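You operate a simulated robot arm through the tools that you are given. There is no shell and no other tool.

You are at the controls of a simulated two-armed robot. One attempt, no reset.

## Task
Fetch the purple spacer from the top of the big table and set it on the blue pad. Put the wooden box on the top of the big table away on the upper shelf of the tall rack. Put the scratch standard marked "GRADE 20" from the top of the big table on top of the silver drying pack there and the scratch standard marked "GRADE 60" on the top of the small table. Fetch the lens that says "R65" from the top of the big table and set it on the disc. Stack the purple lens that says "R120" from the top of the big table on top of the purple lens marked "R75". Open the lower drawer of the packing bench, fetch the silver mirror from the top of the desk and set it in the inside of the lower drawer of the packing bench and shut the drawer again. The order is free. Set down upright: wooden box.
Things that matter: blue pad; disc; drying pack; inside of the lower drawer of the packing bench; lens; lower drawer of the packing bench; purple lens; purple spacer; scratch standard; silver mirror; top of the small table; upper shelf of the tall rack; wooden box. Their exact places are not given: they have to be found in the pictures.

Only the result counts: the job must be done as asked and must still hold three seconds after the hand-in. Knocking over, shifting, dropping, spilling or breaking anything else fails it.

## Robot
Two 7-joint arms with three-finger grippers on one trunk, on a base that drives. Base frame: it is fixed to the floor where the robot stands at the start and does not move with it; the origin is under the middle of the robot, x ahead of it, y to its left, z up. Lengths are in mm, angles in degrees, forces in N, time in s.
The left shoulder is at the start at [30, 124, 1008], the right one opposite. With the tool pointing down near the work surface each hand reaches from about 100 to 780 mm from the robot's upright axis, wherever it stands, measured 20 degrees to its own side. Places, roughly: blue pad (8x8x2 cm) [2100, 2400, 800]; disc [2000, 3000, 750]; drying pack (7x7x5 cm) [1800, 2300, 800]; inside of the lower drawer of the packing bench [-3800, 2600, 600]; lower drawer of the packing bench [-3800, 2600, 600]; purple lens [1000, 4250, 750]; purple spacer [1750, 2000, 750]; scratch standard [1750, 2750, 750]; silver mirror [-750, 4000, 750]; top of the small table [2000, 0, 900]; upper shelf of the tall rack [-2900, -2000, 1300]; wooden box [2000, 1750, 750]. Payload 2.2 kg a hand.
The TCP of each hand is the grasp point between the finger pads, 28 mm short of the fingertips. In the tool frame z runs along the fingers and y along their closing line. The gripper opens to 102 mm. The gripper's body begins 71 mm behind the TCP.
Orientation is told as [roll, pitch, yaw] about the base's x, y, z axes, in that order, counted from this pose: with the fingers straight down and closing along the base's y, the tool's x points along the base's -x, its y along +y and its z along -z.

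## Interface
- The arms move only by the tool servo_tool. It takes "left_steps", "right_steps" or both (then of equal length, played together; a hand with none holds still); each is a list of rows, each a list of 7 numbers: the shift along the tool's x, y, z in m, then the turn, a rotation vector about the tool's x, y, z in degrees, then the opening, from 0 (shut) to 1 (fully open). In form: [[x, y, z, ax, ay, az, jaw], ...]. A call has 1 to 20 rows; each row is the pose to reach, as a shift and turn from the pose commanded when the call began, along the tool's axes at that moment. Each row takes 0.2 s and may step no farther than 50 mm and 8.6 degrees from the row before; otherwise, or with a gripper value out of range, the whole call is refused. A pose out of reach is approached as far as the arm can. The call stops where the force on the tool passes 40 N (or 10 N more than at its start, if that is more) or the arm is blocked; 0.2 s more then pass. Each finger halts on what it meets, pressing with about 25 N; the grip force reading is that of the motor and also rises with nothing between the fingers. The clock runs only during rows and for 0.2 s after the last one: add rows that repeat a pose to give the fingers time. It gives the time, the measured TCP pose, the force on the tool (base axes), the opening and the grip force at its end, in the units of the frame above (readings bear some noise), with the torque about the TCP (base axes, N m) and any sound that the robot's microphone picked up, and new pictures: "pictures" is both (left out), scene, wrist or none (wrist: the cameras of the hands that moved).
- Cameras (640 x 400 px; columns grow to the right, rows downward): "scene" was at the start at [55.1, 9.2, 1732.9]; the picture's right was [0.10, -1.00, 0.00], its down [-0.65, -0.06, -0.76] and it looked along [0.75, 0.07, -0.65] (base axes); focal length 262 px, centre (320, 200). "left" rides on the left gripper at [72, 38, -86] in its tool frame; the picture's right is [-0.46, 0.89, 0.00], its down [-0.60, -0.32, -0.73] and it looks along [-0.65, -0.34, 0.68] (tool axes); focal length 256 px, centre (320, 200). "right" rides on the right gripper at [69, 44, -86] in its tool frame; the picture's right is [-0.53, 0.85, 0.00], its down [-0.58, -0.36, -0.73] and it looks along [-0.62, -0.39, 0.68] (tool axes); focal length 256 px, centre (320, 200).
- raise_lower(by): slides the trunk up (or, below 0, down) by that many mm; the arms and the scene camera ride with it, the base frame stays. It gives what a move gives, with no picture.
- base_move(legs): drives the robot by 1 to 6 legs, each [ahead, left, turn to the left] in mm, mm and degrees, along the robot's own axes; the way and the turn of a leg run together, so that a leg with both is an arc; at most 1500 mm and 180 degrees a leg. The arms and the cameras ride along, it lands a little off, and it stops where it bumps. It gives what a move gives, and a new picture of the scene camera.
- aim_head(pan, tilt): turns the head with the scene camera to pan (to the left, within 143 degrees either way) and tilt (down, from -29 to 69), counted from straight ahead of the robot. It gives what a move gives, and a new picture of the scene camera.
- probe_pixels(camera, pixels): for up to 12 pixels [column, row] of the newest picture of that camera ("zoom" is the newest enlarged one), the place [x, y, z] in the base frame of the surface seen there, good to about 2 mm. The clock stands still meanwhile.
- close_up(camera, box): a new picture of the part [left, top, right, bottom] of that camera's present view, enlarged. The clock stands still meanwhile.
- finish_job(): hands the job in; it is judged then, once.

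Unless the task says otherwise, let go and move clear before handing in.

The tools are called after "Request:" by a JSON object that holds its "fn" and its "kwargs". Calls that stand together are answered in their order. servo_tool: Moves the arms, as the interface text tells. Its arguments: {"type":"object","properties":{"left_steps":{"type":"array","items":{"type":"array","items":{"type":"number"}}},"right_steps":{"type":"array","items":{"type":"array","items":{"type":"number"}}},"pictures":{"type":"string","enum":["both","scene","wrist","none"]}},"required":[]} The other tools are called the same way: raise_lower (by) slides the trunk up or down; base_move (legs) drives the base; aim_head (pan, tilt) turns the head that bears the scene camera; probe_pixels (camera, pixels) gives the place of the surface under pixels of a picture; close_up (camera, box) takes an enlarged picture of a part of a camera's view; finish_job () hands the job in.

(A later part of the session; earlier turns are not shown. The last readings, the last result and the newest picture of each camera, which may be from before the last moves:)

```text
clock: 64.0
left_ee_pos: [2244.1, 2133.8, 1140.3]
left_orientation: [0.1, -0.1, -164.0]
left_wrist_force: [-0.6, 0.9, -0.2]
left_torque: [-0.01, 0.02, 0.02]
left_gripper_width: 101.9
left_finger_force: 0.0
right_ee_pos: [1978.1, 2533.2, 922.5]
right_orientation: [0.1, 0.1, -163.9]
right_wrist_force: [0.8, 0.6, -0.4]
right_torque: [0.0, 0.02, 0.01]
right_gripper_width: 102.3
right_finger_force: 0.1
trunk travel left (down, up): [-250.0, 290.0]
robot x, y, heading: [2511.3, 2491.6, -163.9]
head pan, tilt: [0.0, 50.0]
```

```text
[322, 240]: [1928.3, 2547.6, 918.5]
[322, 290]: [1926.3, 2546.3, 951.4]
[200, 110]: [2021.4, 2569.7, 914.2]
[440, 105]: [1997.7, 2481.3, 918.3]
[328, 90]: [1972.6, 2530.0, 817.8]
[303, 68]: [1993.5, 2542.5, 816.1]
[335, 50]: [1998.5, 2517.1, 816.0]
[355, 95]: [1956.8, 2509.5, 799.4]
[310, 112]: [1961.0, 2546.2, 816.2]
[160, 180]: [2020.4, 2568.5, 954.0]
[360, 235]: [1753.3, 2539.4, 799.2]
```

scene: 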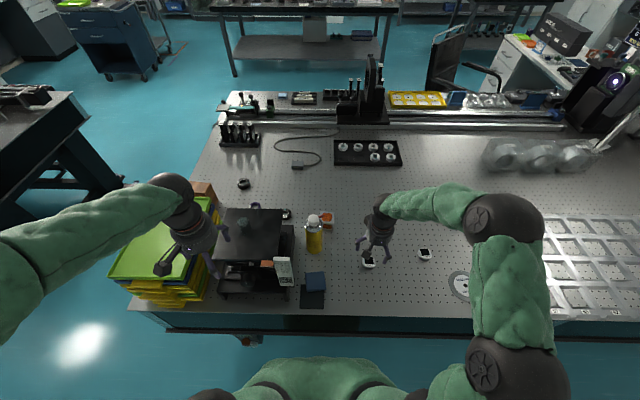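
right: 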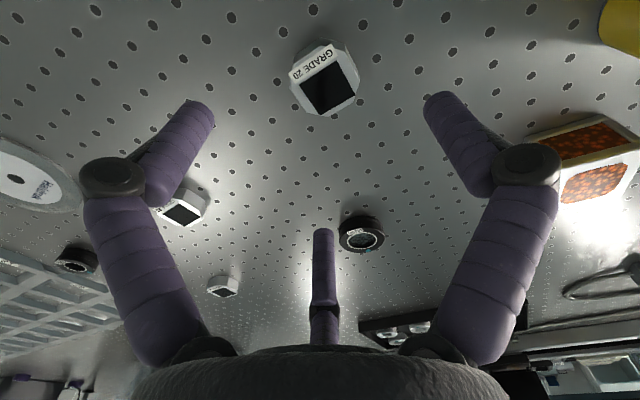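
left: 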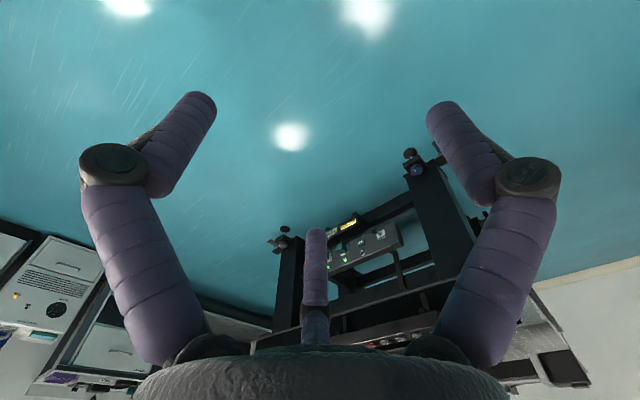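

The wrist view shows three purple prongs rather than two; I test by partly closing the hand in the air to see how it moves.

Request:
{"fn": "servo_tool", "kwargs": {"right_steps": [[0, 0, 0, 0, 0, 0, 0.5], [0, 0, 0, 0, 0, 0, 0.5], [0, 0, 0, 0, 0, 0, 0.5]], "pictures": "wrist"}}

Request:
{"fn": "probe_pixels", "kwargs": {"camera": "right", "pixels": [[322, 240], [322, 290], [320, 260]]}}

```text
clock: 64.8
left_ee_pos: [2244.0, 2132.5, 1141.7]
left_orientation: [0.0, 0.1, -164.0]
left_wrist_force: [0.8, 0.5, -0.2]
left_torque: [0.0, -0.02, -0.01]
left_gripper_width: 102.1
left_finger_force: 0.1
right_ee_pos: [1978.6, 2534.0, 923.7]
right_orientation: [0.1, 0.0, -164.1]
right_wrist_force: [0.5, 0.3, 0.8]
right_torque: [0.02, -0.01, -0.01]
right_gripper_width: 50.8
right_finger_force: 0.2
trunk travel left (down, up): [-250.0, 290.0]
robot x, y, heading: [2514.0, 2491.5, -164.0]
head pan, tilt: [0.0, 50.0]
```

right: 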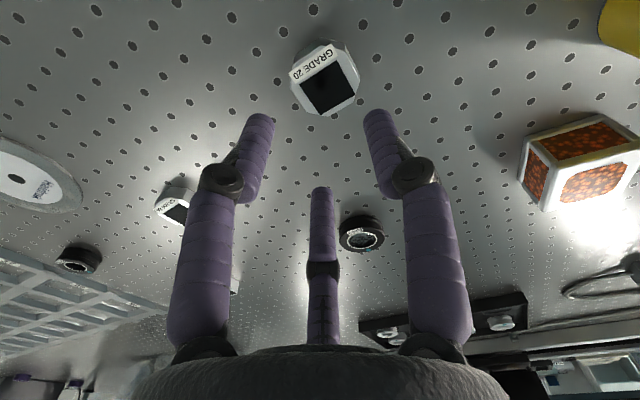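

```text
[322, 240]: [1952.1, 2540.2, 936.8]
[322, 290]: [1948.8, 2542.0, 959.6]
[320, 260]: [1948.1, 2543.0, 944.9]
```

The hand is really a three-prong centring gripper in the pictures. I open, centre over GRADE 20, go down to TCP z≈828 and close.

Request:
{"fn": "servo_tool", "kwargs": {"right_steps": [[-0.0026, 0.0034, 0.0, 0, 0, 0, 0.9], [-0.0026, 0.0034, 0.03, 0, 0, 0, 0.9], [-0.0026, 0.0034, 0.06, 0, 0, 0, 0.9], [-0.0026, 0.0034, 0.085, 0, 0, 0, 0.9], [-0.0026, 0.0034, 0.095, 0, 0, 0, 0.9], [-0.0026, 0.0034, 0.095, 0, 0, 0, 0.9]], "pictures": "both"}}

```text
clock: 66.2
left_ee_pos: [2244.1, 2133.1, 1140.6]
left_orientation: [0.0, 0.1, -164.1]
left_wrist_force: [-0.2, -0.4, 0.8]
left_torque: [-0.02, 0.03, 0.03]
left_gripper_width: 102.1
left_finger_force: 0.1
right_ee_pos: [1977.4, 2530.4, 827.9]
right_orientation: [0.0, 0.1, -164.0]
right_wrist_force: [-0.3, -0.2, -0.3]
right_torque: [-0.04, -0.02, -0.02]
right_gripper_width: 91.6
right_finger_force: 0.0
trunk travel left (down, up): [-250.0, 290.0]
robot x, y, heading: [2518.0, 2494.9, -164.0]
head pan, tilt: [0.0, 50.0]
```

scene: 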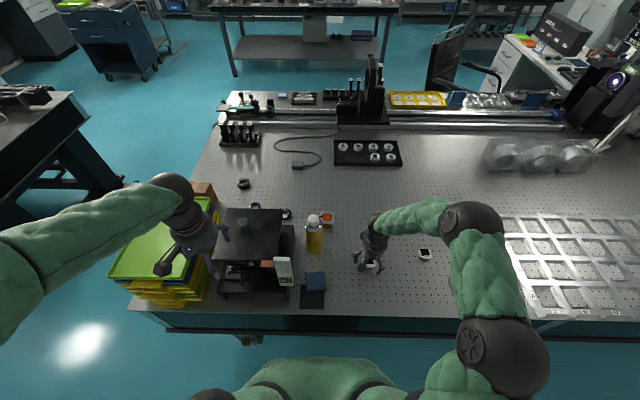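
right: 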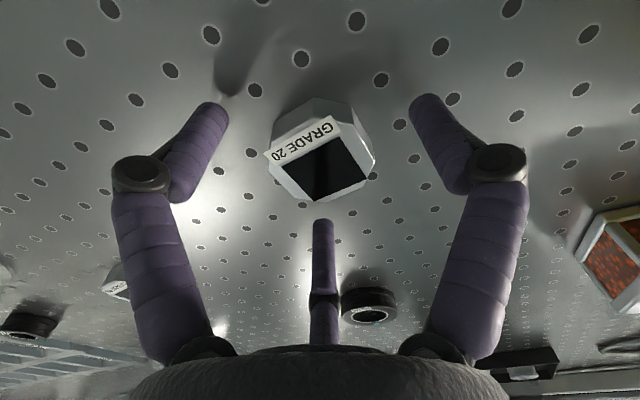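

The block sits between the prongs (pixel 322,160). I close.

Request:
{"fn": "servo_tool", "kwargs": {"right_steps": [[0, 0, 0, 0, 0, 0, 0.6], [0, 0, 0, 0, 0, 0, 0.3], [0, 0, 0, 0, 0, 0, 0.2], [0, 0, 0, 0, 0, 0, 0.2], [0, 0, 0, 0, 0, 0, 0.2], [0, 0, 0, 0, 0, 0, 0.2]], "pictures": "wrist"}}

```text
clock: 67.6
left_ee_pos: [2244.2, 2133.2, 1141.8]
left_orientation: [0.1, 0.0, -163.9]
left_wrist_force: [-0.1, 0.2, 0.0]
left_torque: [-0.02, 0.0, -0.03]
left_gripper_width: 102.2
left_finger_force: 0.0
right_ee_pos: [1976.2, 2530.8, 827.7]
right_orientation: [0.0, 0.0, -164.0]
right_wrist_force: [-0.3, 0.5, 0.6]
right_torque: [-0.01, -0.04, 0.04]
right_gripper_width: 49.8
right_finger_force: 25.0
trunk travel left (down, up): [-250.0, 290.0]
robot x, y, heading: [2512.5, 2492.4, -163.8]
head pan, tilt: [0.0, 50.0]
```

right: 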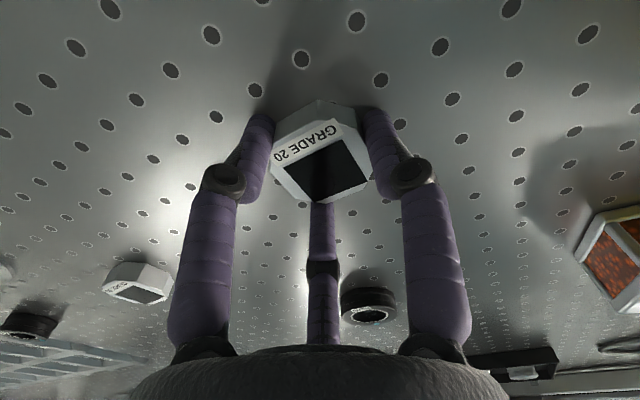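

Gripped (49.8 mm, 25 N). I lift, turn the tool so that the camera stub points away from the spray can, and move over the drying pack.

Request:
{"fn": "servo_tool", "kwargs": {"right_steps": [[0, 0, -0.04, 0, 0, -8.3, 0.2], [0, 0, -0.08, 0, 0, -16.6, 0.2], [0, 0, -0.12, 0, 0, -25, 0.2], [0, 0, -0.15, 0, 0, -33.3, 0.2], [-0.03, 0.025, -0.15, 0, 0, -41.6, 0.2], [-0.06, 0.05, -0.15, 0, 0, -50, 0.2], [-0.09, 0.075, -0.15, 0, 0, -58.3, 0.2], [-0.12, 0.1, -0.15, 0, 0, -66.6, 0.2], [-0.15, 0.125, -0.15, 0, 0, -75, 0.2], [-0.184, 0.153, -0.15, 0, 0, -75, 0.2], [-0.184, 0.153, -0.15, 0, 0, -75, 0.2]], "pictures": "both"}}

```text
clock: 70.0
left_ee_pos: [2243.5, 2133.5, 1142.1]
left_orientation: [0.0, 0.0, -164.0]
left_wrist_force: [0.1, -0.2, 0.0]
left_torque: [0.0, -0.01, -0.02]
left_gripper_width: 102.0
left_finger_force: 0.1
right_ee_pos: [1842.1, 2332.7, 980.9]
right_orientation: [0.0, -0.1, -88.9]
right_wrist_force: [0.3, 0.5, -1.0]
right_torque: [-0.02, -0.01, 0.02]
right_gripper_width: 49.6
right_finger_force: 24.9
trunk travel left (down, up): [-250.0, 290.0]
robot x, y, heading: [2515.3, 2489.4, -164.1]
head pan, tilt: [0.0, 50.0]
```

scene: 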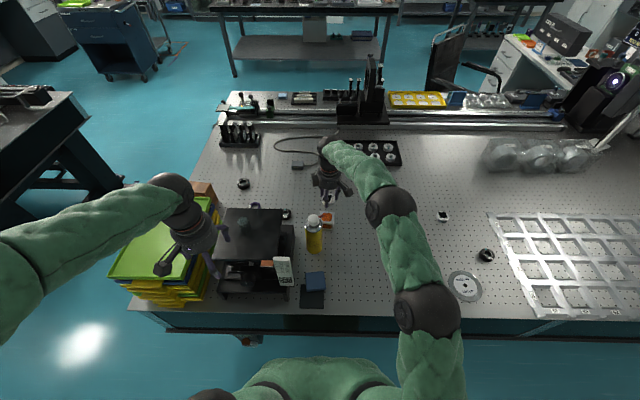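
right: 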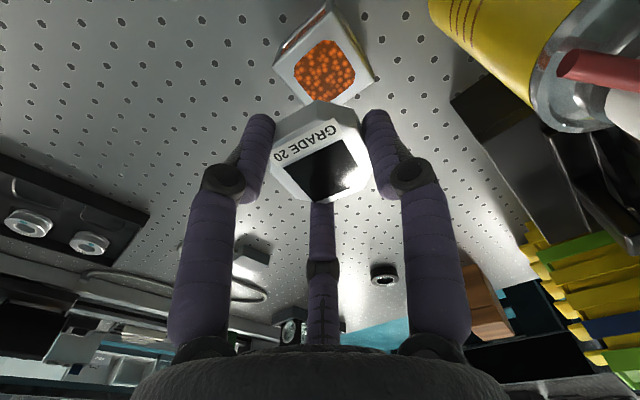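

The pack top with orange beads lies at (325,70) in the wrist view. I probe its corners to find its centre.

Request:
{"fn": "probe_pixels", "kwargs": {"camera": "right", "pixels": [[281, 62], [331, 8], [372, 74], [298, 100], [324, 70], [365, 90], [300, 60], [570, 65]]}}

```text
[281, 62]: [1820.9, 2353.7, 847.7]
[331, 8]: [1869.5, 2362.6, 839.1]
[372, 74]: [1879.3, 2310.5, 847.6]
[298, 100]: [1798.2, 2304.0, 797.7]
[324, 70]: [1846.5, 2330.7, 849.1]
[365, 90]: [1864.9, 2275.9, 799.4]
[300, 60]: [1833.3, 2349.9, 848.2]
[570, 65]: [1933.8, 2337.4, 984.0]
```

Pack centre is about (1848,2333), top 848. I shift 6 mm and lower to contact.

Request:
{"fn": "servo_tool", "kwargs": {"right_steps": [[0, 0.006, 0.03, 0, 0, 0, 0.2], [0, 0.006, 0.06, 0, 0, 0, 0.2], [0, 0.006, 0.085, 0, 0, 0, 0.2], [0, 0.006, 0.096, 0, 0, 0, 0.2], [0, 0.006, 0.0995, 0, 0, 0, 0.2], [0, 0.006, 0.0995, 0, 0, 0, 0.2]], "pictures": "both"}}

```text
clock: 71.4
left_ee_pos: [2243.6, 2132.4, 1141.3]
left_orientation: [0.0, -0.1, -164.0]
left_wrist_force: [-0.7, 1.3, 0.0]
left_torque: [0.01, -0.02, 0.03]
left_gripper_width: 101.8
left_finger_force: 0.0
right_ee_pos: [1848.4, 2332.5, 878.1]
right_orientation: [0.0, 0.0, -89.0]
right_wrist_force: [-0.3, 0.4, -0.7]
right_torque: [0.03, 0.0, -0.01]
right_gripper_width: 49.7
right_finger_force: 25.5
trunk travel left (down, up): [-250.0, 290.0]
robot x, y, heading: [2512.2, 2491.1, -164.0]
head pan, tilt: [0.0, 50.0]
```

scene: 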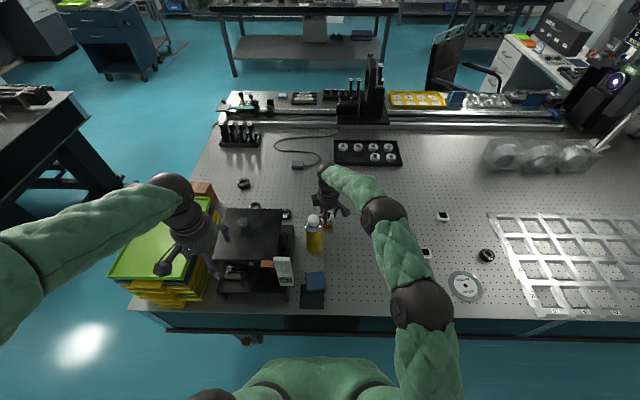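
right: 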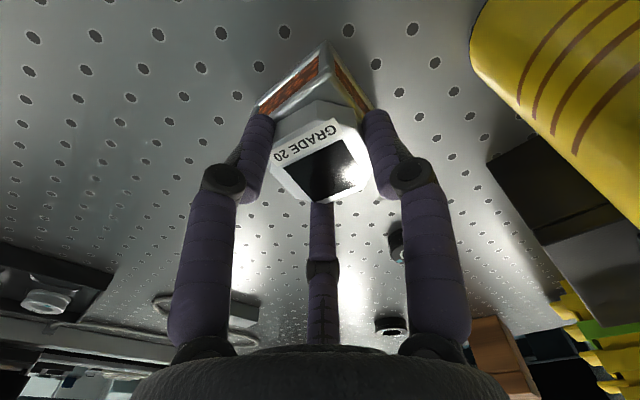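

Nearly down, no contact force yet. I lower 1.5 mm more.

Request:
{"fn": "servo_tool", "kwargs": {"right_steps": [[0, 0, 0.001, 0, 0, 0, 0.2], [0, 0, 0.0015, 0, 0, 0, 0.2], [0, 0, 0.0015, 0, 0, 0, 0.2]], "pictures": "wrist"}}

Request:
{"fn": "close_up", "kwargs": {"camera": "right", "box": [240, 20, 400, 220]}}

```text
clock: 72.2
left_ee_pos: [2242.5, 2133.0, 1141.6]
left_orientation: [-0.1, 0.1, -164.0]
left_wrist_force: [0.3, 0.0, 0.2]
left_torque: [0.0, -0.01, 0.03]
left_gripper_width: 102.0
left_finger_force: 0.0
right_ee_pos: [1848.9, 2332.9, 878.8]
right_orientation: [-0.1, -0.1, -89.0]
right_wrist_force: [0.2, 1.4, 5.2]
right_torque: [0.12, -0.12, 0.01]
right_gripper_width: 49.5
right_finger_force: 24.8
trunk travel left (down, up): [-250.0, 290.0]
robot x, y, heading: [2512.1, 2494.9, -163.8]
head pan, tilt: [0.0, 50.0]
```

right: 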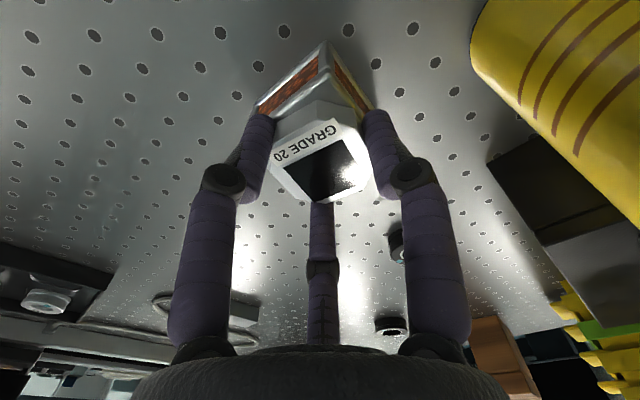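

```text
2.00 times, centred on (320, 120) of right
```

zoom: 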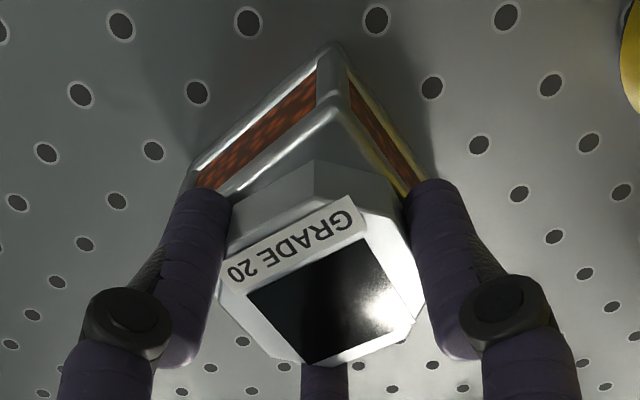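

Contact (5 N up). I probe the pack's visible corner and block points to check centring before release.

Request:
{"fn": "probe_pixels", "kwargs": {"camera": "zoom", "pixels": [[336, 108], [330, 125], [230, 195], [400, 195], [350, 200], [235, 275], [300, 355], [380, 240], [415, 310], [315, 165]]}}

```text
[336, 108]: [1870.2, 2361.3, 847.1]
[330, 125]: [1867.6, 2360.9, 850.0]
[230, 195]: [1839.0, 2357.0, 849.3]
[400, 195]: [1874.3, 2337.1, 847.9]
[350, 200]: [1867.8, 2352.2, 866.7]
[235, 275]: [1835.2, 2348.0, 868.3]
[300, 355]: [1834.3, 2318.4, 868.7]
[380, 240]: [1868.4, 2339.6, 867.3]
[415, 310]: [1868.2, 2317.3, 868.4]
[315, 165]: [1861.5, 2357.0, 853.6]
```

The block is centred on the pack (≈1851,2332 vs 1848,2333). I release and lift.

Request:
{"fn": "servo_tool", "kwargs": {"right_steps": [[0, 0, -0.001, 0, 0, 0, 0.4], [0, 0, -0.001, 0, 0, 0, 0.65], [0, 0, -0.001, 0, 0, 0, 0.65], [0, 0, -0.03, 0, 0, 0, 0.65], [0, 0, -0.07, 0, 0, 0, 0.65], [0, 0, -0.12, 0, 0, 0, 0.65], [0, 0, -0.17, 0, 0, 0, 0.65]], "pictures": "both"}}

```text
clock: 73.8
left_ee_pos: [2243.8, 2133.6, 1141.5]
left_orientation: [0.0, 0.1, -164.1]
left_wrist_force: [0.2, -0.2, 0.1]
left_torque: [0.03, 0.01, 0.0]
left_gripper_width: 101.8
left_finger_force: 0.0
right_ee_pos: [1847.7, 2332.4, 1047.9]
right_orientation: [0.1, 0.0, -89.0]
right_wrist_force: [-0.1, 0.3, 0.1]
right_torque: [-0.01, 0.07, -0.02]
right_gripper_width: 66.2
right_finger_force: 0.1
trunk travel left (down, up): [-250.0, 290.0]
robot x, y, heading: [2510.9, 2492.5, -163.9]
head pan, tilt: [0.0, 50.0]
```

scene: 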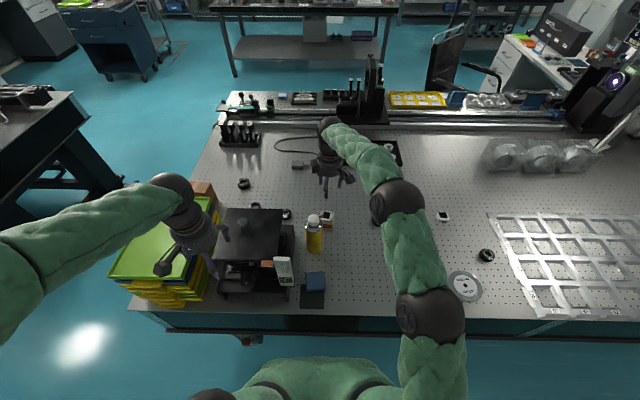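
right: 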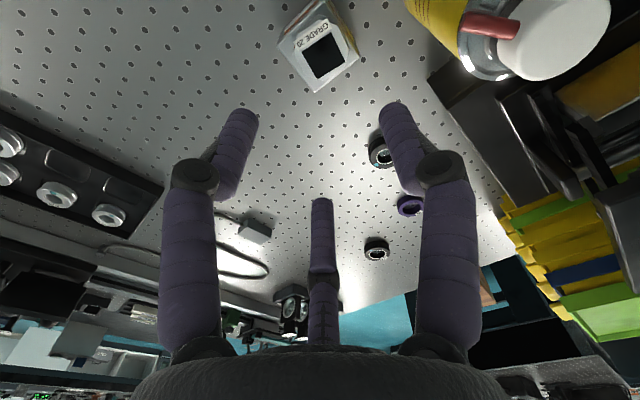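

GRADE 20 stays on the pack. The wrist view shows R65 at (380,150) and the purple spacer at (408,205) clearly; I probe them and the jack.

Request:
{"fn": "probe_pixels", "kwargs": {"camera": "right", "pixels": [[381, 150], [372, 142], [405, 206], [402, 200], [415, 205], [376, 250], [450, 90], [500, 30], [240, 232]]}}

Request:
{"fn": "close_up", "kwargs": {"camera": "right", "box": [340, 100, 500, 280]}}

Request:
{"fn": "probe_pixels", "kwargs": {"camera": "scene", "pixels": [[228, 210], [282, 211], [277, 260], [215, 258], [285, 213], [255, 207], [243, 183], [290, 240], [293, 290], [217, 290]]}}

```text
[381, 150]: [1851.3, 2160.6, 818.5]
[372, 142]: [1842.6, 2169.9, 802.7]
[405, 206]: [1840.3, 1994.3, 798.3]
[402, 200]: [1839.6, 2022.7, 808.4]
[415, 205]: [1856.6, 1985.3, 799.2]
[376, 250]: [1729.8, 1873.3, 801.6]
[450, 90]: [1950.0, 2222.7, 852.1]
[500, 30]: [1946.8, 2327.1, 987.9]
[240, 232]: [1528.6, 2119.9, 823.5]
```

```text
2.22 times, centred on (420, 190) of right
```

zoom: 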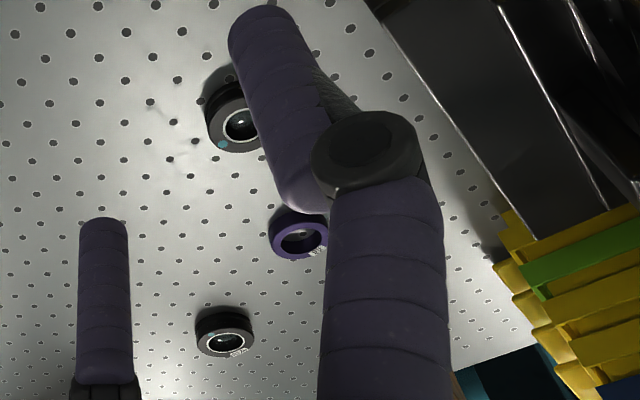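

```text
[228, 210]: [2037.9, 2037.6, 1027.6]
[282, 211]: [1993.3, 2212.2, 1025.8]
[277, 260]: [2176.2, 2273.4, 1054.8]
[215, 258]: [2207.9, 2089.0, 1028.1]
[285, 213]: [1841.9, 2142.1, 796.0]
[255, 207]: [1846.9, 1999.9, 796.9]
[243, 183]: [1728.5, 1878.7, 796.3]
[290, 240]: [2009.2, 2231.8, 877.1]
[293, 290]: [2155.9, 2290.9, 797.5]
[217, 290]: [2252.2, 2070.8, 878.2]
```

I probe the arm itself to learn its geometry relative to the hand.

Request:
{"fn": "probe_pixels", "kwargs": {"camera": "scene", "pixels": [[330, 125], [345, 138], [370, 165], [385, 190], [395, 205], [415, 240], [425, 300], [322, 140], [325, 155]]}}

Request:
{"fn": "close_up", "kwargs": {"camera": "scene", "box": [280, 100, 480, 350]}}

```text
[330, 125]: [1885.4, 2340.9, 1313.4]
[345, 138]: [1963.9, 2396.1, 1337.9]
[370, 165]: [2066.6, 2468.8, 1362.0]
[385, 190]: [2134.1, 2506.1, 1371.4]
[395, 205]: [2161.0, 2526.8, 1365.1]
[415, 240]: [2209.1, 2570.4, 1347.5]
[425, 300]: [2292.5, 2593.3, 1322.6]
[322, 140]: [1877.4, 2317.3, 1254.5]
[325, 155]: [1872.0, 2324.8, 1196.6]
```

```text
1.60 times, centred on (380, 225) of scene
```

zoom: 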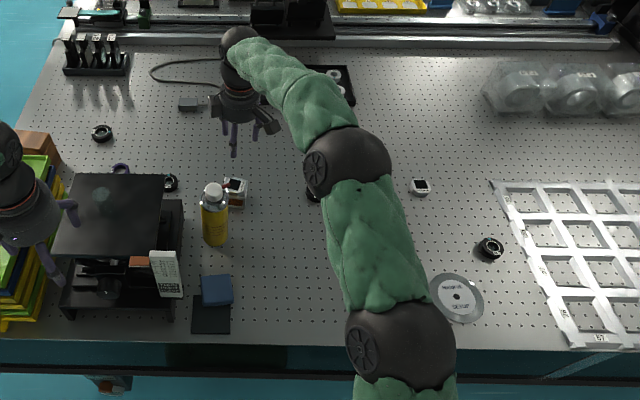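

The forearm runs ~200 mm above the TCP and rises outward. I look down to see how much room the base has in front of the table.

Request:
{"fn": "aim_head", "kwargs": {"pan": 0, "tilt": 69}}

Request:
{"fn": "probe_pixels", "kwargs": {"camera": "scene", "pixels": [[320, 200], [320, 230], [320, 260], [320, 290], [320, 330], [320, 380], [250, 350], [400, 350]]}}

```text
clock: 74.6
left_ee_pos: [2243.6, 2134.3, 1140.9]
left_orientation: [-0.2, 0.1, -164.1]
left_wrist_force: [-0.3, 0.2, 0.4]
left_torque: [-0.02, 0.01, 0.01]
left_gripper_width: 102.1
left_finger_force: 0.1
right_ee_pos: [1847.0, 2332.7, 1048.1]
right_orientation: [-0.1, 0.0, -89.0]
right_wrist_force: [0.5, 0.2, 0.4]
right_torque: [0.02, -0.04, 0.02]
right_gripper_width: 66.2
right_finger_force: 0.1
trunk travel left (down, up): [-250.0, 290.0]
robot x, y, heading: [2514.8, 2491.4, -163.9]
head pan, tilt: [0.0, 68.8]
```

scene: 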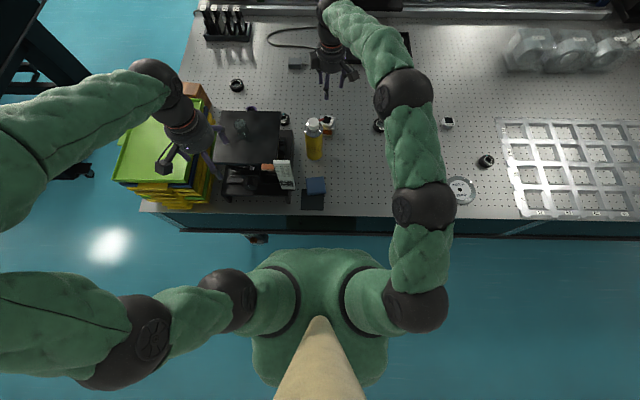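

```text
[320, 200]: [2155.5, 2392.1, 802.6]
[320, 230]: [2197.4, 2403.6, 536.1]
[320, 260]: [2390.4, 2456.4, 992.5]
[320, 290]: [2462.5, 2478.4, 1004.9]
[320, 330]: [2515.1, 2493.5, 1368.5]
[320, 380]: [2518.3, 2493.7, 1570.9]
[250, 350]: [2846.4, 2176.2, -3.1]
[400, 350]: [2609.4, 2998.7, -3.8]
```

Torso front is ~130 mm ahead of the axis; the base is hidden under it. I turn the left hand's camera toward the base to see its clearance to the table before moving closer (needed to reach R65 over the jack).

Request:
{"fn": "servo_tool", "kwargs": {"left_steps": [[0, 0, -0.02, 0, 0, 8.4, 1], [0, 0, -0.04, 0, 0, 16.8, 1], [0, 0, -0.04, 0, 0, 25.2, 1], [0, 0, -0.04, 0, 0, 33.6, 1], [0, 0, -0.04, 0, 0, 42, 1], [0, 0, -0.04, 0, 0, 50.4, 1], [0, 0, -0.04, 0, 0, 58.8, 1], [0, 0, -0.04, 0, 0, 67.2, 1], [0, 0, -0.04, 0, 0, 75.6, 1], [0, 0, -0.04, 0, 0, 84, 1], [0, 0, -0.04, 0, 0, 92.4, 1], [0, 0, -0.04, 0, 0, 100.8, 1], [0, 0, -0.04, 0, 0, 109, 1]], "pictures": "wrist"}}

```text
clock: 77.4
left_ee_pos: [2243.5, 2133.1, 1181.7]
left_orientation: [0.0, 0.0, 87.0]
left_wrist_force: [0.2, 0.2, 0.0]
left_torque: [0.01, -0.02, 0.0]
left_gripper_width: 102.3
left_finger_force: 0.0
right_ee_pos: [1849.0, 2333.5, 1047.4]
right_orientation: [0.0, 0.0, -88.9]
right_wrist_force: [0.7, 0.3, 0.0]
right_torque: [-0.04, -0.01, 0.02]
right_gripper_width: 66.2
right_finger_force: 0.0
trunk travel left (down, up): [-250.0, 290.0]
robot x, y, heading: [2512.1, 2493.5, -164.2]
head pan, tilt: [0.0, 68.8]
```

left: 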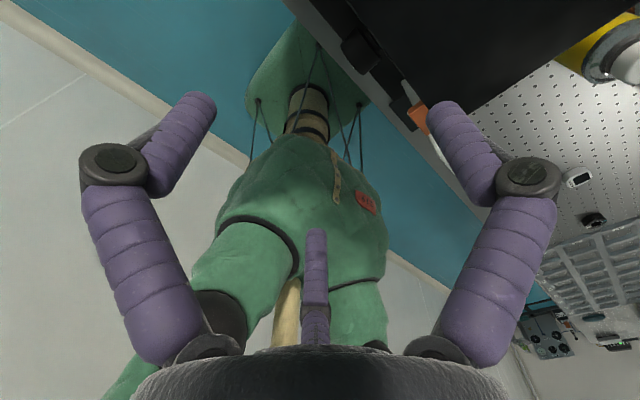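

The base (green disc near (300,80)) is visible next to the table's side. I probe its edge.

Request:
{"fn": "probe_pixels", "kwargs": {"camera": "left", "pixels": [[318, 50], [340, 75], [360, 98], [335, 50], [265, 85], [300, 30], [270, 60], [345, 50], [355, 60], [390, 100]]}}

```text
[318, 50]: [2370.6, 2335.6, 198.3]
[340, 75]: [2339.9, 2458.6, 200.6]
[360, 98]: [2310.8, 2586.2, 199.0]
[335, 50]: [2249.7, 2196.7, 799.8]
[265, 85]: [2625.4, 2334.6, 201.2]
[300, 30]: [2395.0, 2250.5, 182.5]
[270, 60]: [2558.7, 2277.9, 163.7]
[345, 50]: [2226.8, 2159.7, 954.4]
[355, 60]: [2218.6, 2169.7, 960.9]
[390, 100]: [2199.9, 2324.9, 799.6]
```

The base front is ~185 mm ahead of the axis, leaving ~145 mm to the table's frame, so I can go 100 mm closer. I raise the trunk 200 mm first, then move left and ahead.

Request:
{"fn": "raise_lower", "kwargs": {"by": 200}}

Request:
{"fn": "base_move", "kwargs": {"legs": [[0, 270, 0], [95, 0, 0]]}}

Request:
{"fn": "aim_head", "kwargs": {"pan": -10, "tilt": 62}}

```text
clock: 79.5
left_ee_pos: [2243.3, 2134.2, 1381.2]
left_orientation: [0.0, 0.0, 86.9]
left_wrist_force: [-0.1, -0.2, 0.1]
left_torque: [0.02, -0.01, -0.01]
left_gripper_width: 101.7
left_finger_force: 0.0
right_ee_pos: [1847.7, 2332.9, 1247.6]
right_orientation: [-0.1, 0.0, -89.0]
right_wrist_force: [-0.6, -0.5, 0.2]
right_torque: [-0.02, 0.0, 0.04]
right_gripper_width: 66.3
right_finger_force: 0.0
trunk travel left (down, up): [-450.0, 90.0]
robot x, y, heading: [2513.0, 2487.4, -164.1]
head pan, tilt: [0.0, 68.8]
```

```text
clock: 82.2
left_ee_pos: [2246.8, 1852.3, 1378.8]
left_orientation: [-0.5, -0.1, 87.0]
left_wrist_force: [-2.1, -0.4, 0.0]
left_torque: [0.03, -0.11, 0.03]
left_gripper_width: 102.0
left_finger_force: 0.1
right_ee_pos: [1851.0, 2053.0, 1244.0]
right_orientation: [0.2, -0.1, -89.0]
right_wrist_force: [-1.3, -0.3, -0.2]
right_torque: [0.04, -0.07, 0.02]
right_gripper_width: 66.5
right_finger_force: 0.0
trunk travel left (down, up): [-450.0, 90.0]
robot x, y, heading: [2521.4, 2213.2, -163.7]
head pan, tilt: [0.0, 68.8]
stopped in leg 2: the robot was blocked; the commanded pose is now the measured one
```

scene: 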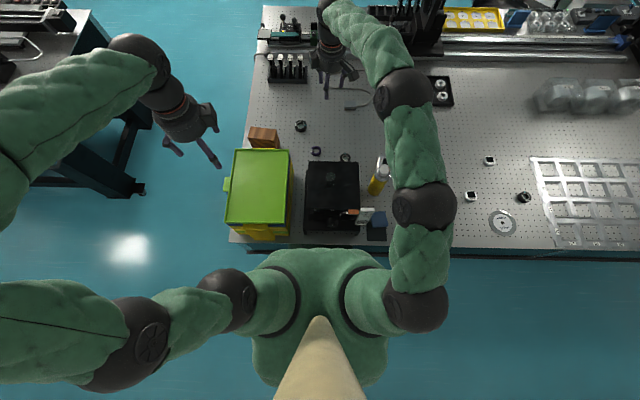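

```text
clock: 82.9
left_ee_pos: [2256.3, 1857.9, 1382.9]
left_orientation: [0.1, 0.2, 87.1]
left_wrist_force: [1.1, 1.2, 0.4]
left_torque: [0.0, 0.03, 0.0]
left_gripper_width: 102.0
left_finger_force: 0.1
right_ee_pos: [1860.7, 2056.6, 1249.3]
right_orientation: [-0.3, -0.2, -88.9]
right_wrist_force: [1.0, 0.4, 0.0]
right_torque: [-0.01, 0.05, 0.02]
right_gripper_width: 66.3
right_finger_force: 0.0
trunk travel left (down, up): [-450.0, 90.0]
robot x, y, heading: [2526.2, 2215.6, -163.9]
head pan, tilt: [-10.0, 62.0]
```

scene: 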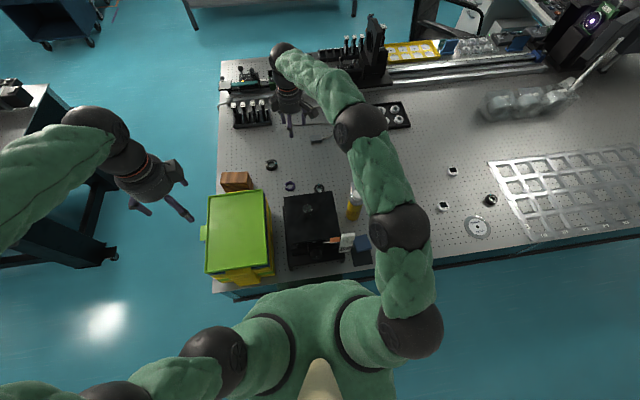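

The drive was stopped by a contact near the table's foot; I back off 10 mm. R65 is now within comfortable reach of the right arm; I move the hand above it.

Request:
{"fn": "base_move", "kwargs": {"legs": [[-10, 0, 0]]}}

Request:
{"fn": "servo_tool", "kwargs": {"right_steps": [[0.04, -0.01, 0.0, 0, 0, 0, 0.9], [0.085, -0.01, 0.0, 0, 0, 0, 0.9], [0.09, -0.01, 0.04, 0, 0, 0, 0.9], [0.09, -0.01, 0.08, 0, 0, 0, 0.9], [0.09, -0.01, 0.12, 0, 0, 0, 0.9], [0.09, -0.01, 0.16, 0, 0, 0, 0.9], [0.09, -0.01, 0.2, 0, 0, 0, 0.9], [0.09, -0.01, 0.2, 0, 0, 0, 0.9]], "pictures": "both"}}

```text
clock: 83.6
left_ee_pos: [2262.6, 1858.2, 1380.8]
left_orientation: [-0.1, 0.0, 87.0]
left_wrist_force: [-1.1, 0.0, -0.9]
left_torque: [0.03, -0.05, 0.02]
left_gripper_width: 101.7
left_finger_force: 0.0
right_ee_pos: [1865.5, 2058.3, 1247.0]
right_orientation: [0.0, -0.1, -89.0]
right_wrist_force: [-0.2, 0.3, -1.6]
right_torque: [0.0, -0.01, -0.01]
right_gripper_width: 66.1
right_finger_force: 0.1
trunk travel left (down, up): [-450.0, 90.0]
robot x, y, heading: [2536.8, 2217.7, -164.0]
head pan, tilt: [-10.0, 62.0]
```

scene: 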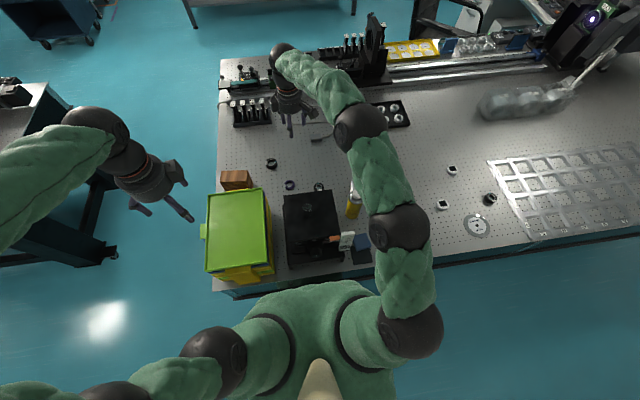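

```text
clock: 85.4
left_ee_pos: [2263.7, 1858.9, 1382.5]
left_orientation: [0.0, 0.0, 87.1]
left_wrist_force: [-0.2, -0.1, -0.5]
left_torque: [0.0, -0.01, -0.02]
left_gripper_width: 101.8
left_finger_force: 0.1
right_ee_pos: [1858.5, 2148.5, 1048.0]
right_orientation: [-0.2, -0.2, -88.8]
right_wrist_force: [0.5, 0.2, 0.0]
right_torque: [0.02, 0.03, 0.02]
right_gripper_width: 91.7
right_finger_force: 0.1
trunk travel left (down, up): [-450.0, 90.0]
robot x, y, heading: [2532.1, 2219.0, -163.9]
head pan, tilt: [-10.0, 62.0]
```

scene: 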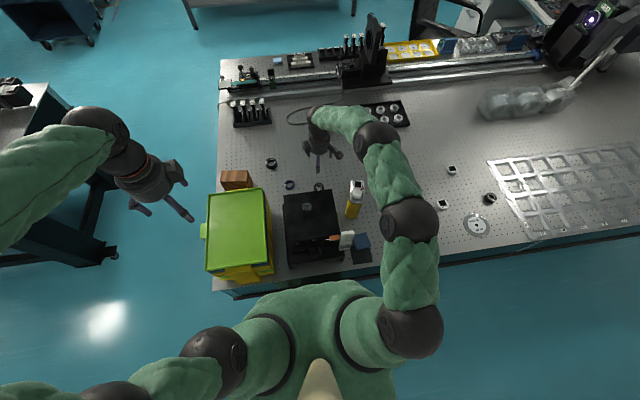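
right: 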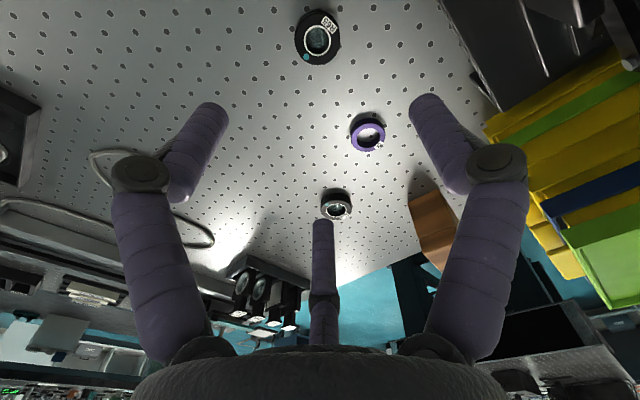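

R65 at wrist (318,38), spacer at (368,132). I probe ring rims.

Request:
{"fn": "probe_pixels", "kwargs": {"camera": "right", "pixels": [[300, 42], [336, 36], [316, 18], [320, 56], [318, 38], [354, 134], [382, 134], [368, 118], [370, 150], [368, 133], [335, 208]]}}

Request:
{"fn": "close_up", "kwargs": {"camera": "right", "box": [270, 0, 430, 180]}}

```text
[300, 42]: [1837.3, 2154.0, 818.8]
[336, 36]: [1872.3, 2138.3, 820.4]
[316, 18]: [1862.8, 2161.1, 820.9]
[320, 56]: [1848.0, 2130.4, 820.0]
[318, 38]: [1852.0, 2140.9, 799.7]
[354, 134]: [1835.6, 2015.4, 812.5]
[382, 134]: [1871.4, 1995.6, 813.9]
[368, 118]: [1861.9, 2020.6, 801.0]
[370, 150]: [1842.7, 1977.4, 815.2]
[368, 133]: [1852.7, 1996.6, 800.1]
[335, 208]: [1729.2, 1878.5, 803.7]
```

```text
2.22 times, centred on (350, 90) of right
```

zoom: 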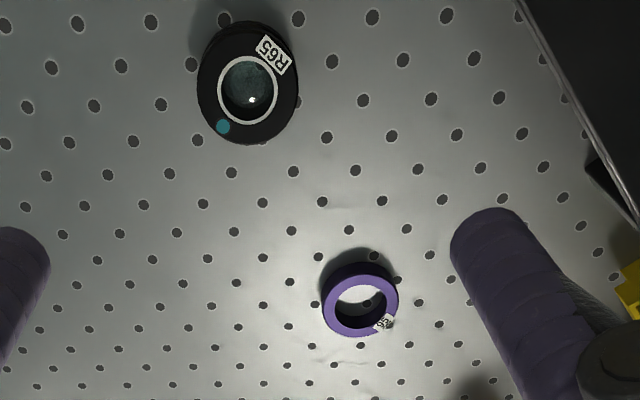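

R65's rim is centred at (1855,2146), top 820; the spacer's at (1852,1997), top 814. I descend onto R65.

Request:
{"fn": "servo_tool", "kwargs": {"right_steps": [[-0.0025, -0.0035, 0.04, 0, 0, 0, 0.9], [-0.0025, -0.0035, 0.08, 0, 0, 0, 0.9], [-0.0025, -0.0035, 0.12, 0, 0, 0, 0.9], [-0.0025, -0.0035, 0.15, 0, 0, 0, 0.9], [-0.0025, -0.0035, 0.15, 0, 0, 0, 0.9]], "pictures": "both"}}

Request:
{"fn": "probe_pixels", "kwargs": {"camera": "right", "pixels": [[300, 110], [340, 110], [322, 95], [320, 130]]}}

```text
clock: 86.6
left_ee_pos: [2265.0, 1859.0, 1381.2]
left_orientation: [0.0, 0.0, 87.0]
left_wrist_force: [0.0, 0.1, -0.4]
left_torque: [0.03, 0.05, -0.02]
left_gripper_width: 101.9
left_finger_force: 0.0
right_ee_pos: [1853.2, 2145.6, 897.7]
right_orientation: [-0.2, -0.2, -89.0]
right_wrist_force: [0.9, 0.2, 0.2]
right_torque: [-0.01, 0.01, 0.01]
right_gripper_width: 91.8
right_finger_force: 0.0
trunk travel left (down, up): [-450.0, 90.0]
robot x, y, heading: [2533.8, 2213.8, -163.8]
head pan, tilt: [-10.0, 62.0]
```

scene: 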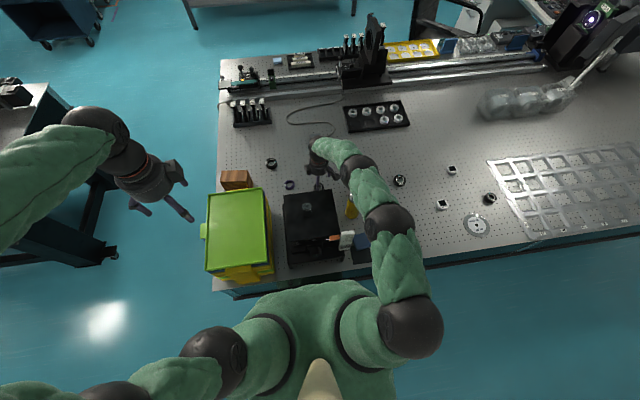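
right: 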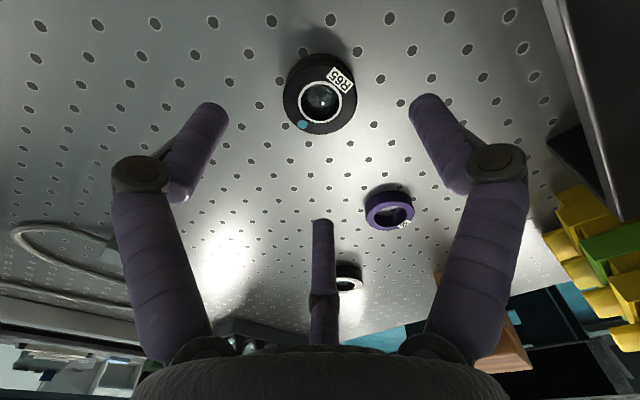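

```text
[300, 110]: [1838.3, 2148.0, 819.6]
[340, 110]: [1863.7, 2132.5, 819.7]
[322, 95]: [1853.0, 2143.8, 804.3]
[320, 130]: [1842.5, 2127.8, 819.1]
```

Before the last 70 mm I check the heights of forearm and can.

Request:
{"fn": "probe_pixels", "kwargs": {"camera": "scene", "pixels": [[320, 145], [340, 158], [355, 165], [365, 185], [380, 215], [350, 208], [398, 260], [345, 178]]}}

Request:
{"fn": "close_up", "kwargs": {"camera": "scene", "box": [270, 130, 430, 280]}}

```text
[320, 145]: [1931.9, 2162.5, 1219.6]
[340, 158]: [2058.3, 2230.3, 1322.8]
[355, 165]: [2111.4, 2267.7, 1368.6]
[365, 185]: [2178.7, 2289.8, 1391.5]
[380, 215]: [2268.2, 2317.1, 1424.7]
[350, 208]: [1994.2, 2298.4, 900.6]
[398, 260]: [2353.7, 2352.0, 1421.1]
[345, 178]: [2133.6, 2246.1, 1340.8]
```

```text
2.67 times, centred on (350, 205) of scene
```

zoom: 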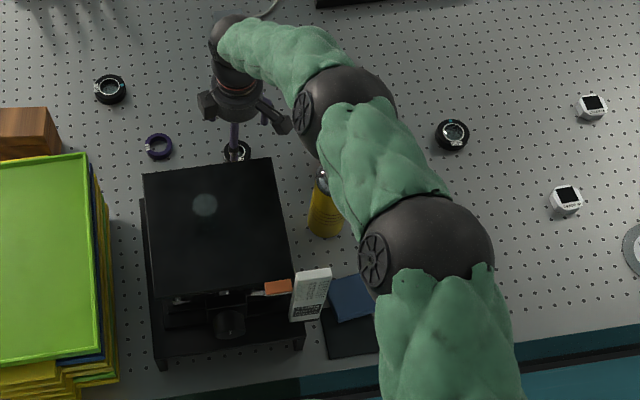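

The forearm clears everything by far. I go down to grip height and close.

Request:
{"fn": "servo_tool", "kwargs": {"right_steps": [[-0.001, 0.001, 0.03, 0, 0, 0, 0.9], [-0.001, 0.001, 0.055, 0, 0, 0, 0.9], [-0.001, 0.001, 0.068, 0, 0, 0, 0.9], [-0.001, 0.001, 0.068, 0, 0, 0, 0.6], [-0.001, 0.001, 0.068, 0, 0, 0, 0.3], [-0.001, 0.001, 0.068, 0, 0, 0, 0.2], [-0.001, 0.001, 0.068, 0, 0, 0, 0.2], [-0.001, 0.001, 0.068, 0, 0, 0, 0.2]], "pictures": "wrist"}}

```text
clock: 88.4
left_ee_pos: [2264.6, 1859.2, 1380.5]
left_orientation: [0.0, 0.1, 87.1]
left_wrist_force: [-1.0, -0.7, 1.0]
left_torque: [0.02, 0.02, -0.01]
left_gripper_width: 102.2
left_finger_force: 0.1
right_ee_pos: [1852.1, 2145.3, 830.1]
right_orientation: [-0.1, -0.2, -88.9]
right_wrist_force: [-0.3, 1.4, 0.3]
right_torque: [0.02, -0.04, 0.03]
right_gripper_width: 48.2
right_finger_force: 25.4
trunk travel left (down, up): [-450.0, 90.0]
robot x, y, heading: [2537.7, 2219.9, -163.7]
head pan, tilt: [-10.0, 62.0]
```

right: 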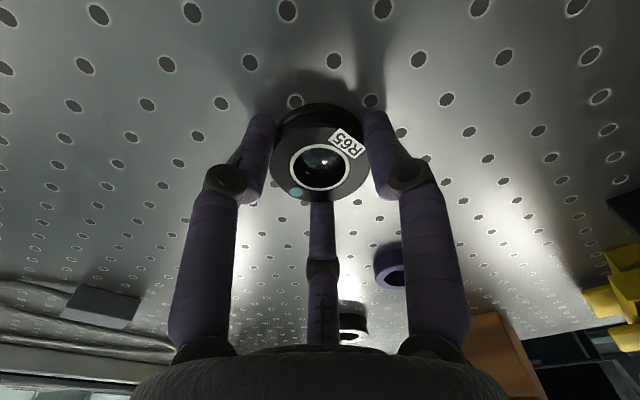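

R65 is gripped (48 mm, 25 N). I lift it well up and move it to the right, so that the left arm can try for the spacer.

Request:
{"fn": "servo_tool", "kwargs": {"right_steps": [[0, 0, -0.03, 0, 0, 0, 0.2], [0, 0, -0.07, 0, 0, 0, 0.2], [0, 0, -0.11, 0, 0, 0, 0.2], [0, 0, -0.15, 0, 0, 0, 0.2], [0, 0, -0.19, 0, 0, 0, 0.2], [0, 0, -0.23, 0, 0, 0, 0.2], [0, 0, -0.27, 0, 0, 0, 0.2], [0, 0, -0.31, 0, 0, 0, 0.2], [0.045, 0.02, -0.31, 0, 0, 0, 0.2], [0.09, 0.04, -0.31, 0, 0, 0, 0.2], [0.13, 0.06, -0.31, 0, 0, 0, 0.2], [0.17, 0.08, -0.31, 0, 0, 0, 0.2], [0.21, 0.1, -0.31, 0, 0, 0, 0.2], [0.25, 0.12, -0.31, 0, 0, 0, 0.2], [0.29, 0.14, -0.31, 0, 0, 0, 0.2]], "pictures": "both"}}

Request:
{"fn": "close_up", "kwargs": {"camera": "scene", "box": [200, 120, 360, 280]}}

```text
clock: 91.6
left_ee_pos: [2265.4, 1860.4, 1381.5]
left_orientation: [0.1, 0.1, 87.1]
left_wrist_force: [0.3, 0.2, -0.6]
left_torque: [-0.01, -0.02, -0.03]
left_gripper_width: 101.8
left_finger_force: 0.1
right_ee_pos: [1989.5, 2440.6, 1140.4]
right_orientation: [-0.1, -0.1, -88.9]
right_wrist_force: [0.3, 0.9, -0.2]
right_torque: [0.0, 0.0, 0.01]
right_gripper_width: 47.9
right_finger_force: 25.0
trunk travel left (down, up): [-450.0, 90.0]
robot x, y, heading: [2538.3, 2216.6, -163.6]
head pan, tilt: [-10.0, 62.0]
```

scene: 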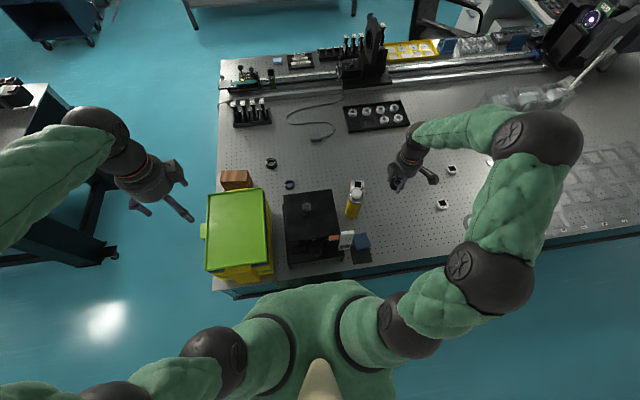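
right: 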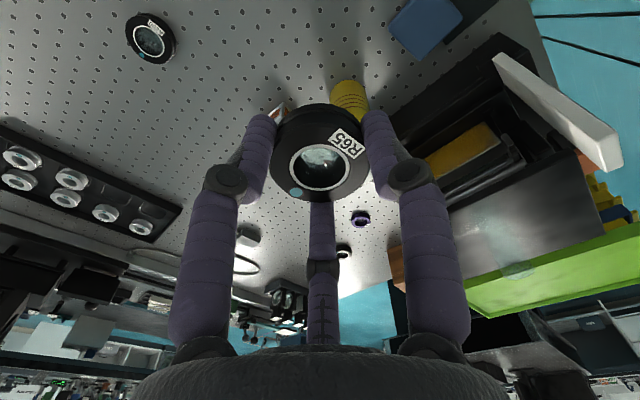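

```text
2.50 times, centred on (280, 200) of scene
```

zoom: 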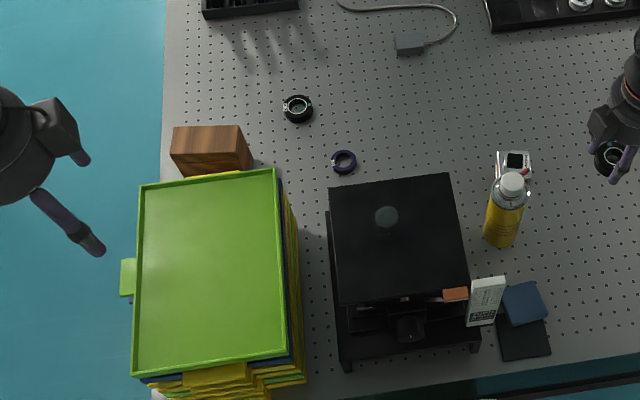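

R65 is up and clear. I probe the item on the jack plate, the wooden box and the spacer from above.

Request:
{"fn": "probe_pixels", "kwargs": {"camera": "zoom", "pixels": [[387, 216], [400, 260], [176, 129], [236, 128], [247, 160], [186, 165], [172, 155], [343, 153], [333, 162], [355, 162], [300, 108], [205, 205]]}}

```text
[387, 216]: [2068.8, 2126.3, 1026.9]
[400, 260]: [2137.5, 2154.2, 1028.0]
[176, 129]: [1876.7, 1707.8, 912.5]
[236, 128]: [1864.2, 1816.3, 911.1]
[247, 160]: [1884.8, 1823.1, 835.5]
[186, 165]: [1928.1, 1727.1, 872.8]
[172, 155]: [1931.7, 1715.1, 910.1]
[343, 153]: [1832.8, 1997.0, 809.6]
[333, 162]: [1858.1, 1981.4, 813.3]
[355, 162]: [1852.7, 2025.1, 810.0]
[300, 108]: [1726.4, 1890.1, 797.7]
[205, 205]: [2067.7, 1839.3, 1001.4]
```

The jack plate is flat at 1027; box top is at 912. I move the left hand above the spacer.

Request:
{"fn": "servo_tool", "kwargs": {"left_steps": [[-0.0117, 0.0419, 0, 0, 0, 0, 1], [-0.0234, 0.0838, 0, 0, 0, 0, 1], [-0.0351, 0.1257, 0, 0, 0, 0, 1], [-0.0468, 0.1676, 0, 0, 0, 0, 1], [-0.0585, 0.2095, 0, 0, 0, 0, 1], [-0.0702, 0.2514, 0, 0, 0, 0, 1], [-0.0819, 0.2933, 0, 0, 0, 0, 1], [-0.0936, 0.3352, 0, 0, 0, 0, 1], [-0.1053, 0.3771, 0, 0, 0, 0, 1], [-0.117, 0.419, 0, 0, 0, 0, 1], [-0.117, 0.419, 0.045, 0, 0, 0, 1], [-0.117, 0.419, 0.09, 0, 0, 0, 1], [-0.117, 0.419, 0.135, 0, 0, 0, 1], [-0.117, 0.419, 0.18, 0, 0, 0, 1], [-0.117, 0.419, 0.225, 0, 0, 0, 1], [-0.117, 0.419, 0.27, 0, 0, 0, 1], [-0.117, 0.419, 0.3, 0, 0, 0, 1], [-0.117, 0.419, 0.3, 0, 0, 0, 1]], "pictures": "both"}}

```text
clock: 95.4
left_ee_pos: [1851.1, 1998.7, 1082.6]
left_orientation: [-0.1, 0.0, 87.1]
left_wrist_force: [0.3, -0.6, 0.3]
left_torque: [-0.03, -0.01, 0.01]
left_gripper_width: 101.9
left_finger_force: 0.0
left hand out of reach, approached as far as the arm can: row 10, 11
right_ee_pos: [1989.4, 2437.9, 1139.7]
right_orientation: [-0.1, -0.1, -89.0]
right_wrist_force: [0.2, -0.6, -0.9]
right_torque: [-0.02, 0.0, -0.04]
right_gripper_width: 48.3
right_finger_force: 24.7
trunk travel left (down, up): [-450.0, 90.0]
robot x, y, heading: [2536.3, 2221.0, -164.3]
head pan, tilt: [-10.0, 62.0]
```

scene: 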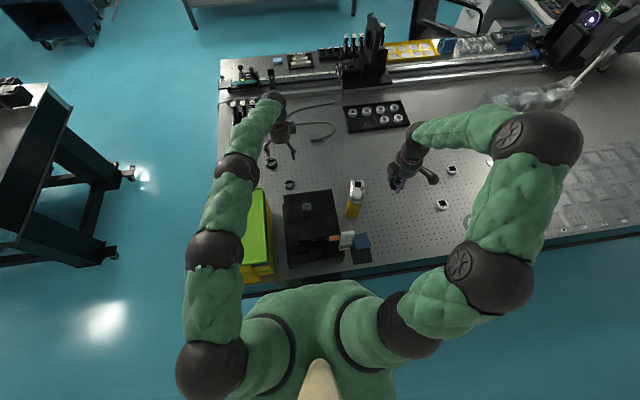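
left: 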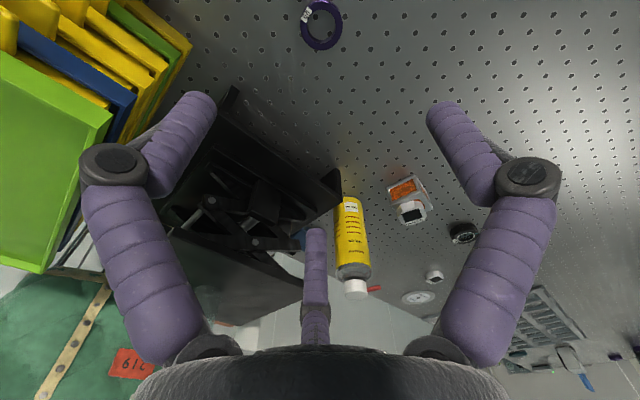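

The left hand is above the spacer (wrist (322,25)). I probe its rim.

Request:
{"fn": "probe_pixels", "kwargs": {"camera": "left", "pixels": [[303, 28], [338, 25], [320, 6], [322, 45], [320, 24]]}}

Request:
{"fn": "close_up", "kwargs": {"camera": "left", "box": [280, 0, 360, 60]}}

```text
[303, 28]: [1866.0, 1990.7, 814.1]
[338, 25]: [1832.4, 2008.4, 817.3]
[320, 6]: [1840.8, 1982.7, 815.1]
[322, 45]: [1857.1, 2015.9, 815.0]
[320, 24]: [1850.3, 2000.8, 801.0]
```

```text
6.67 times, centred on (320, 30) of left
```

zoom: 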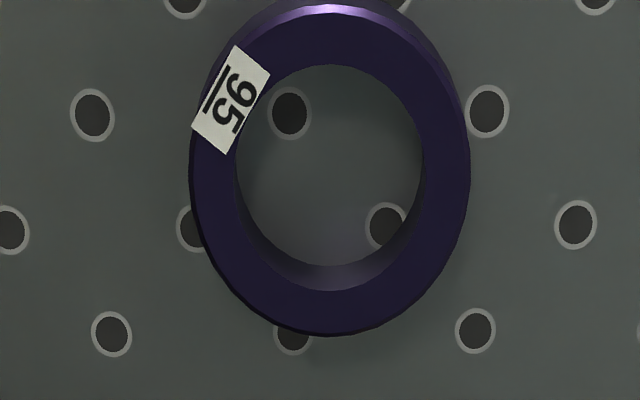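

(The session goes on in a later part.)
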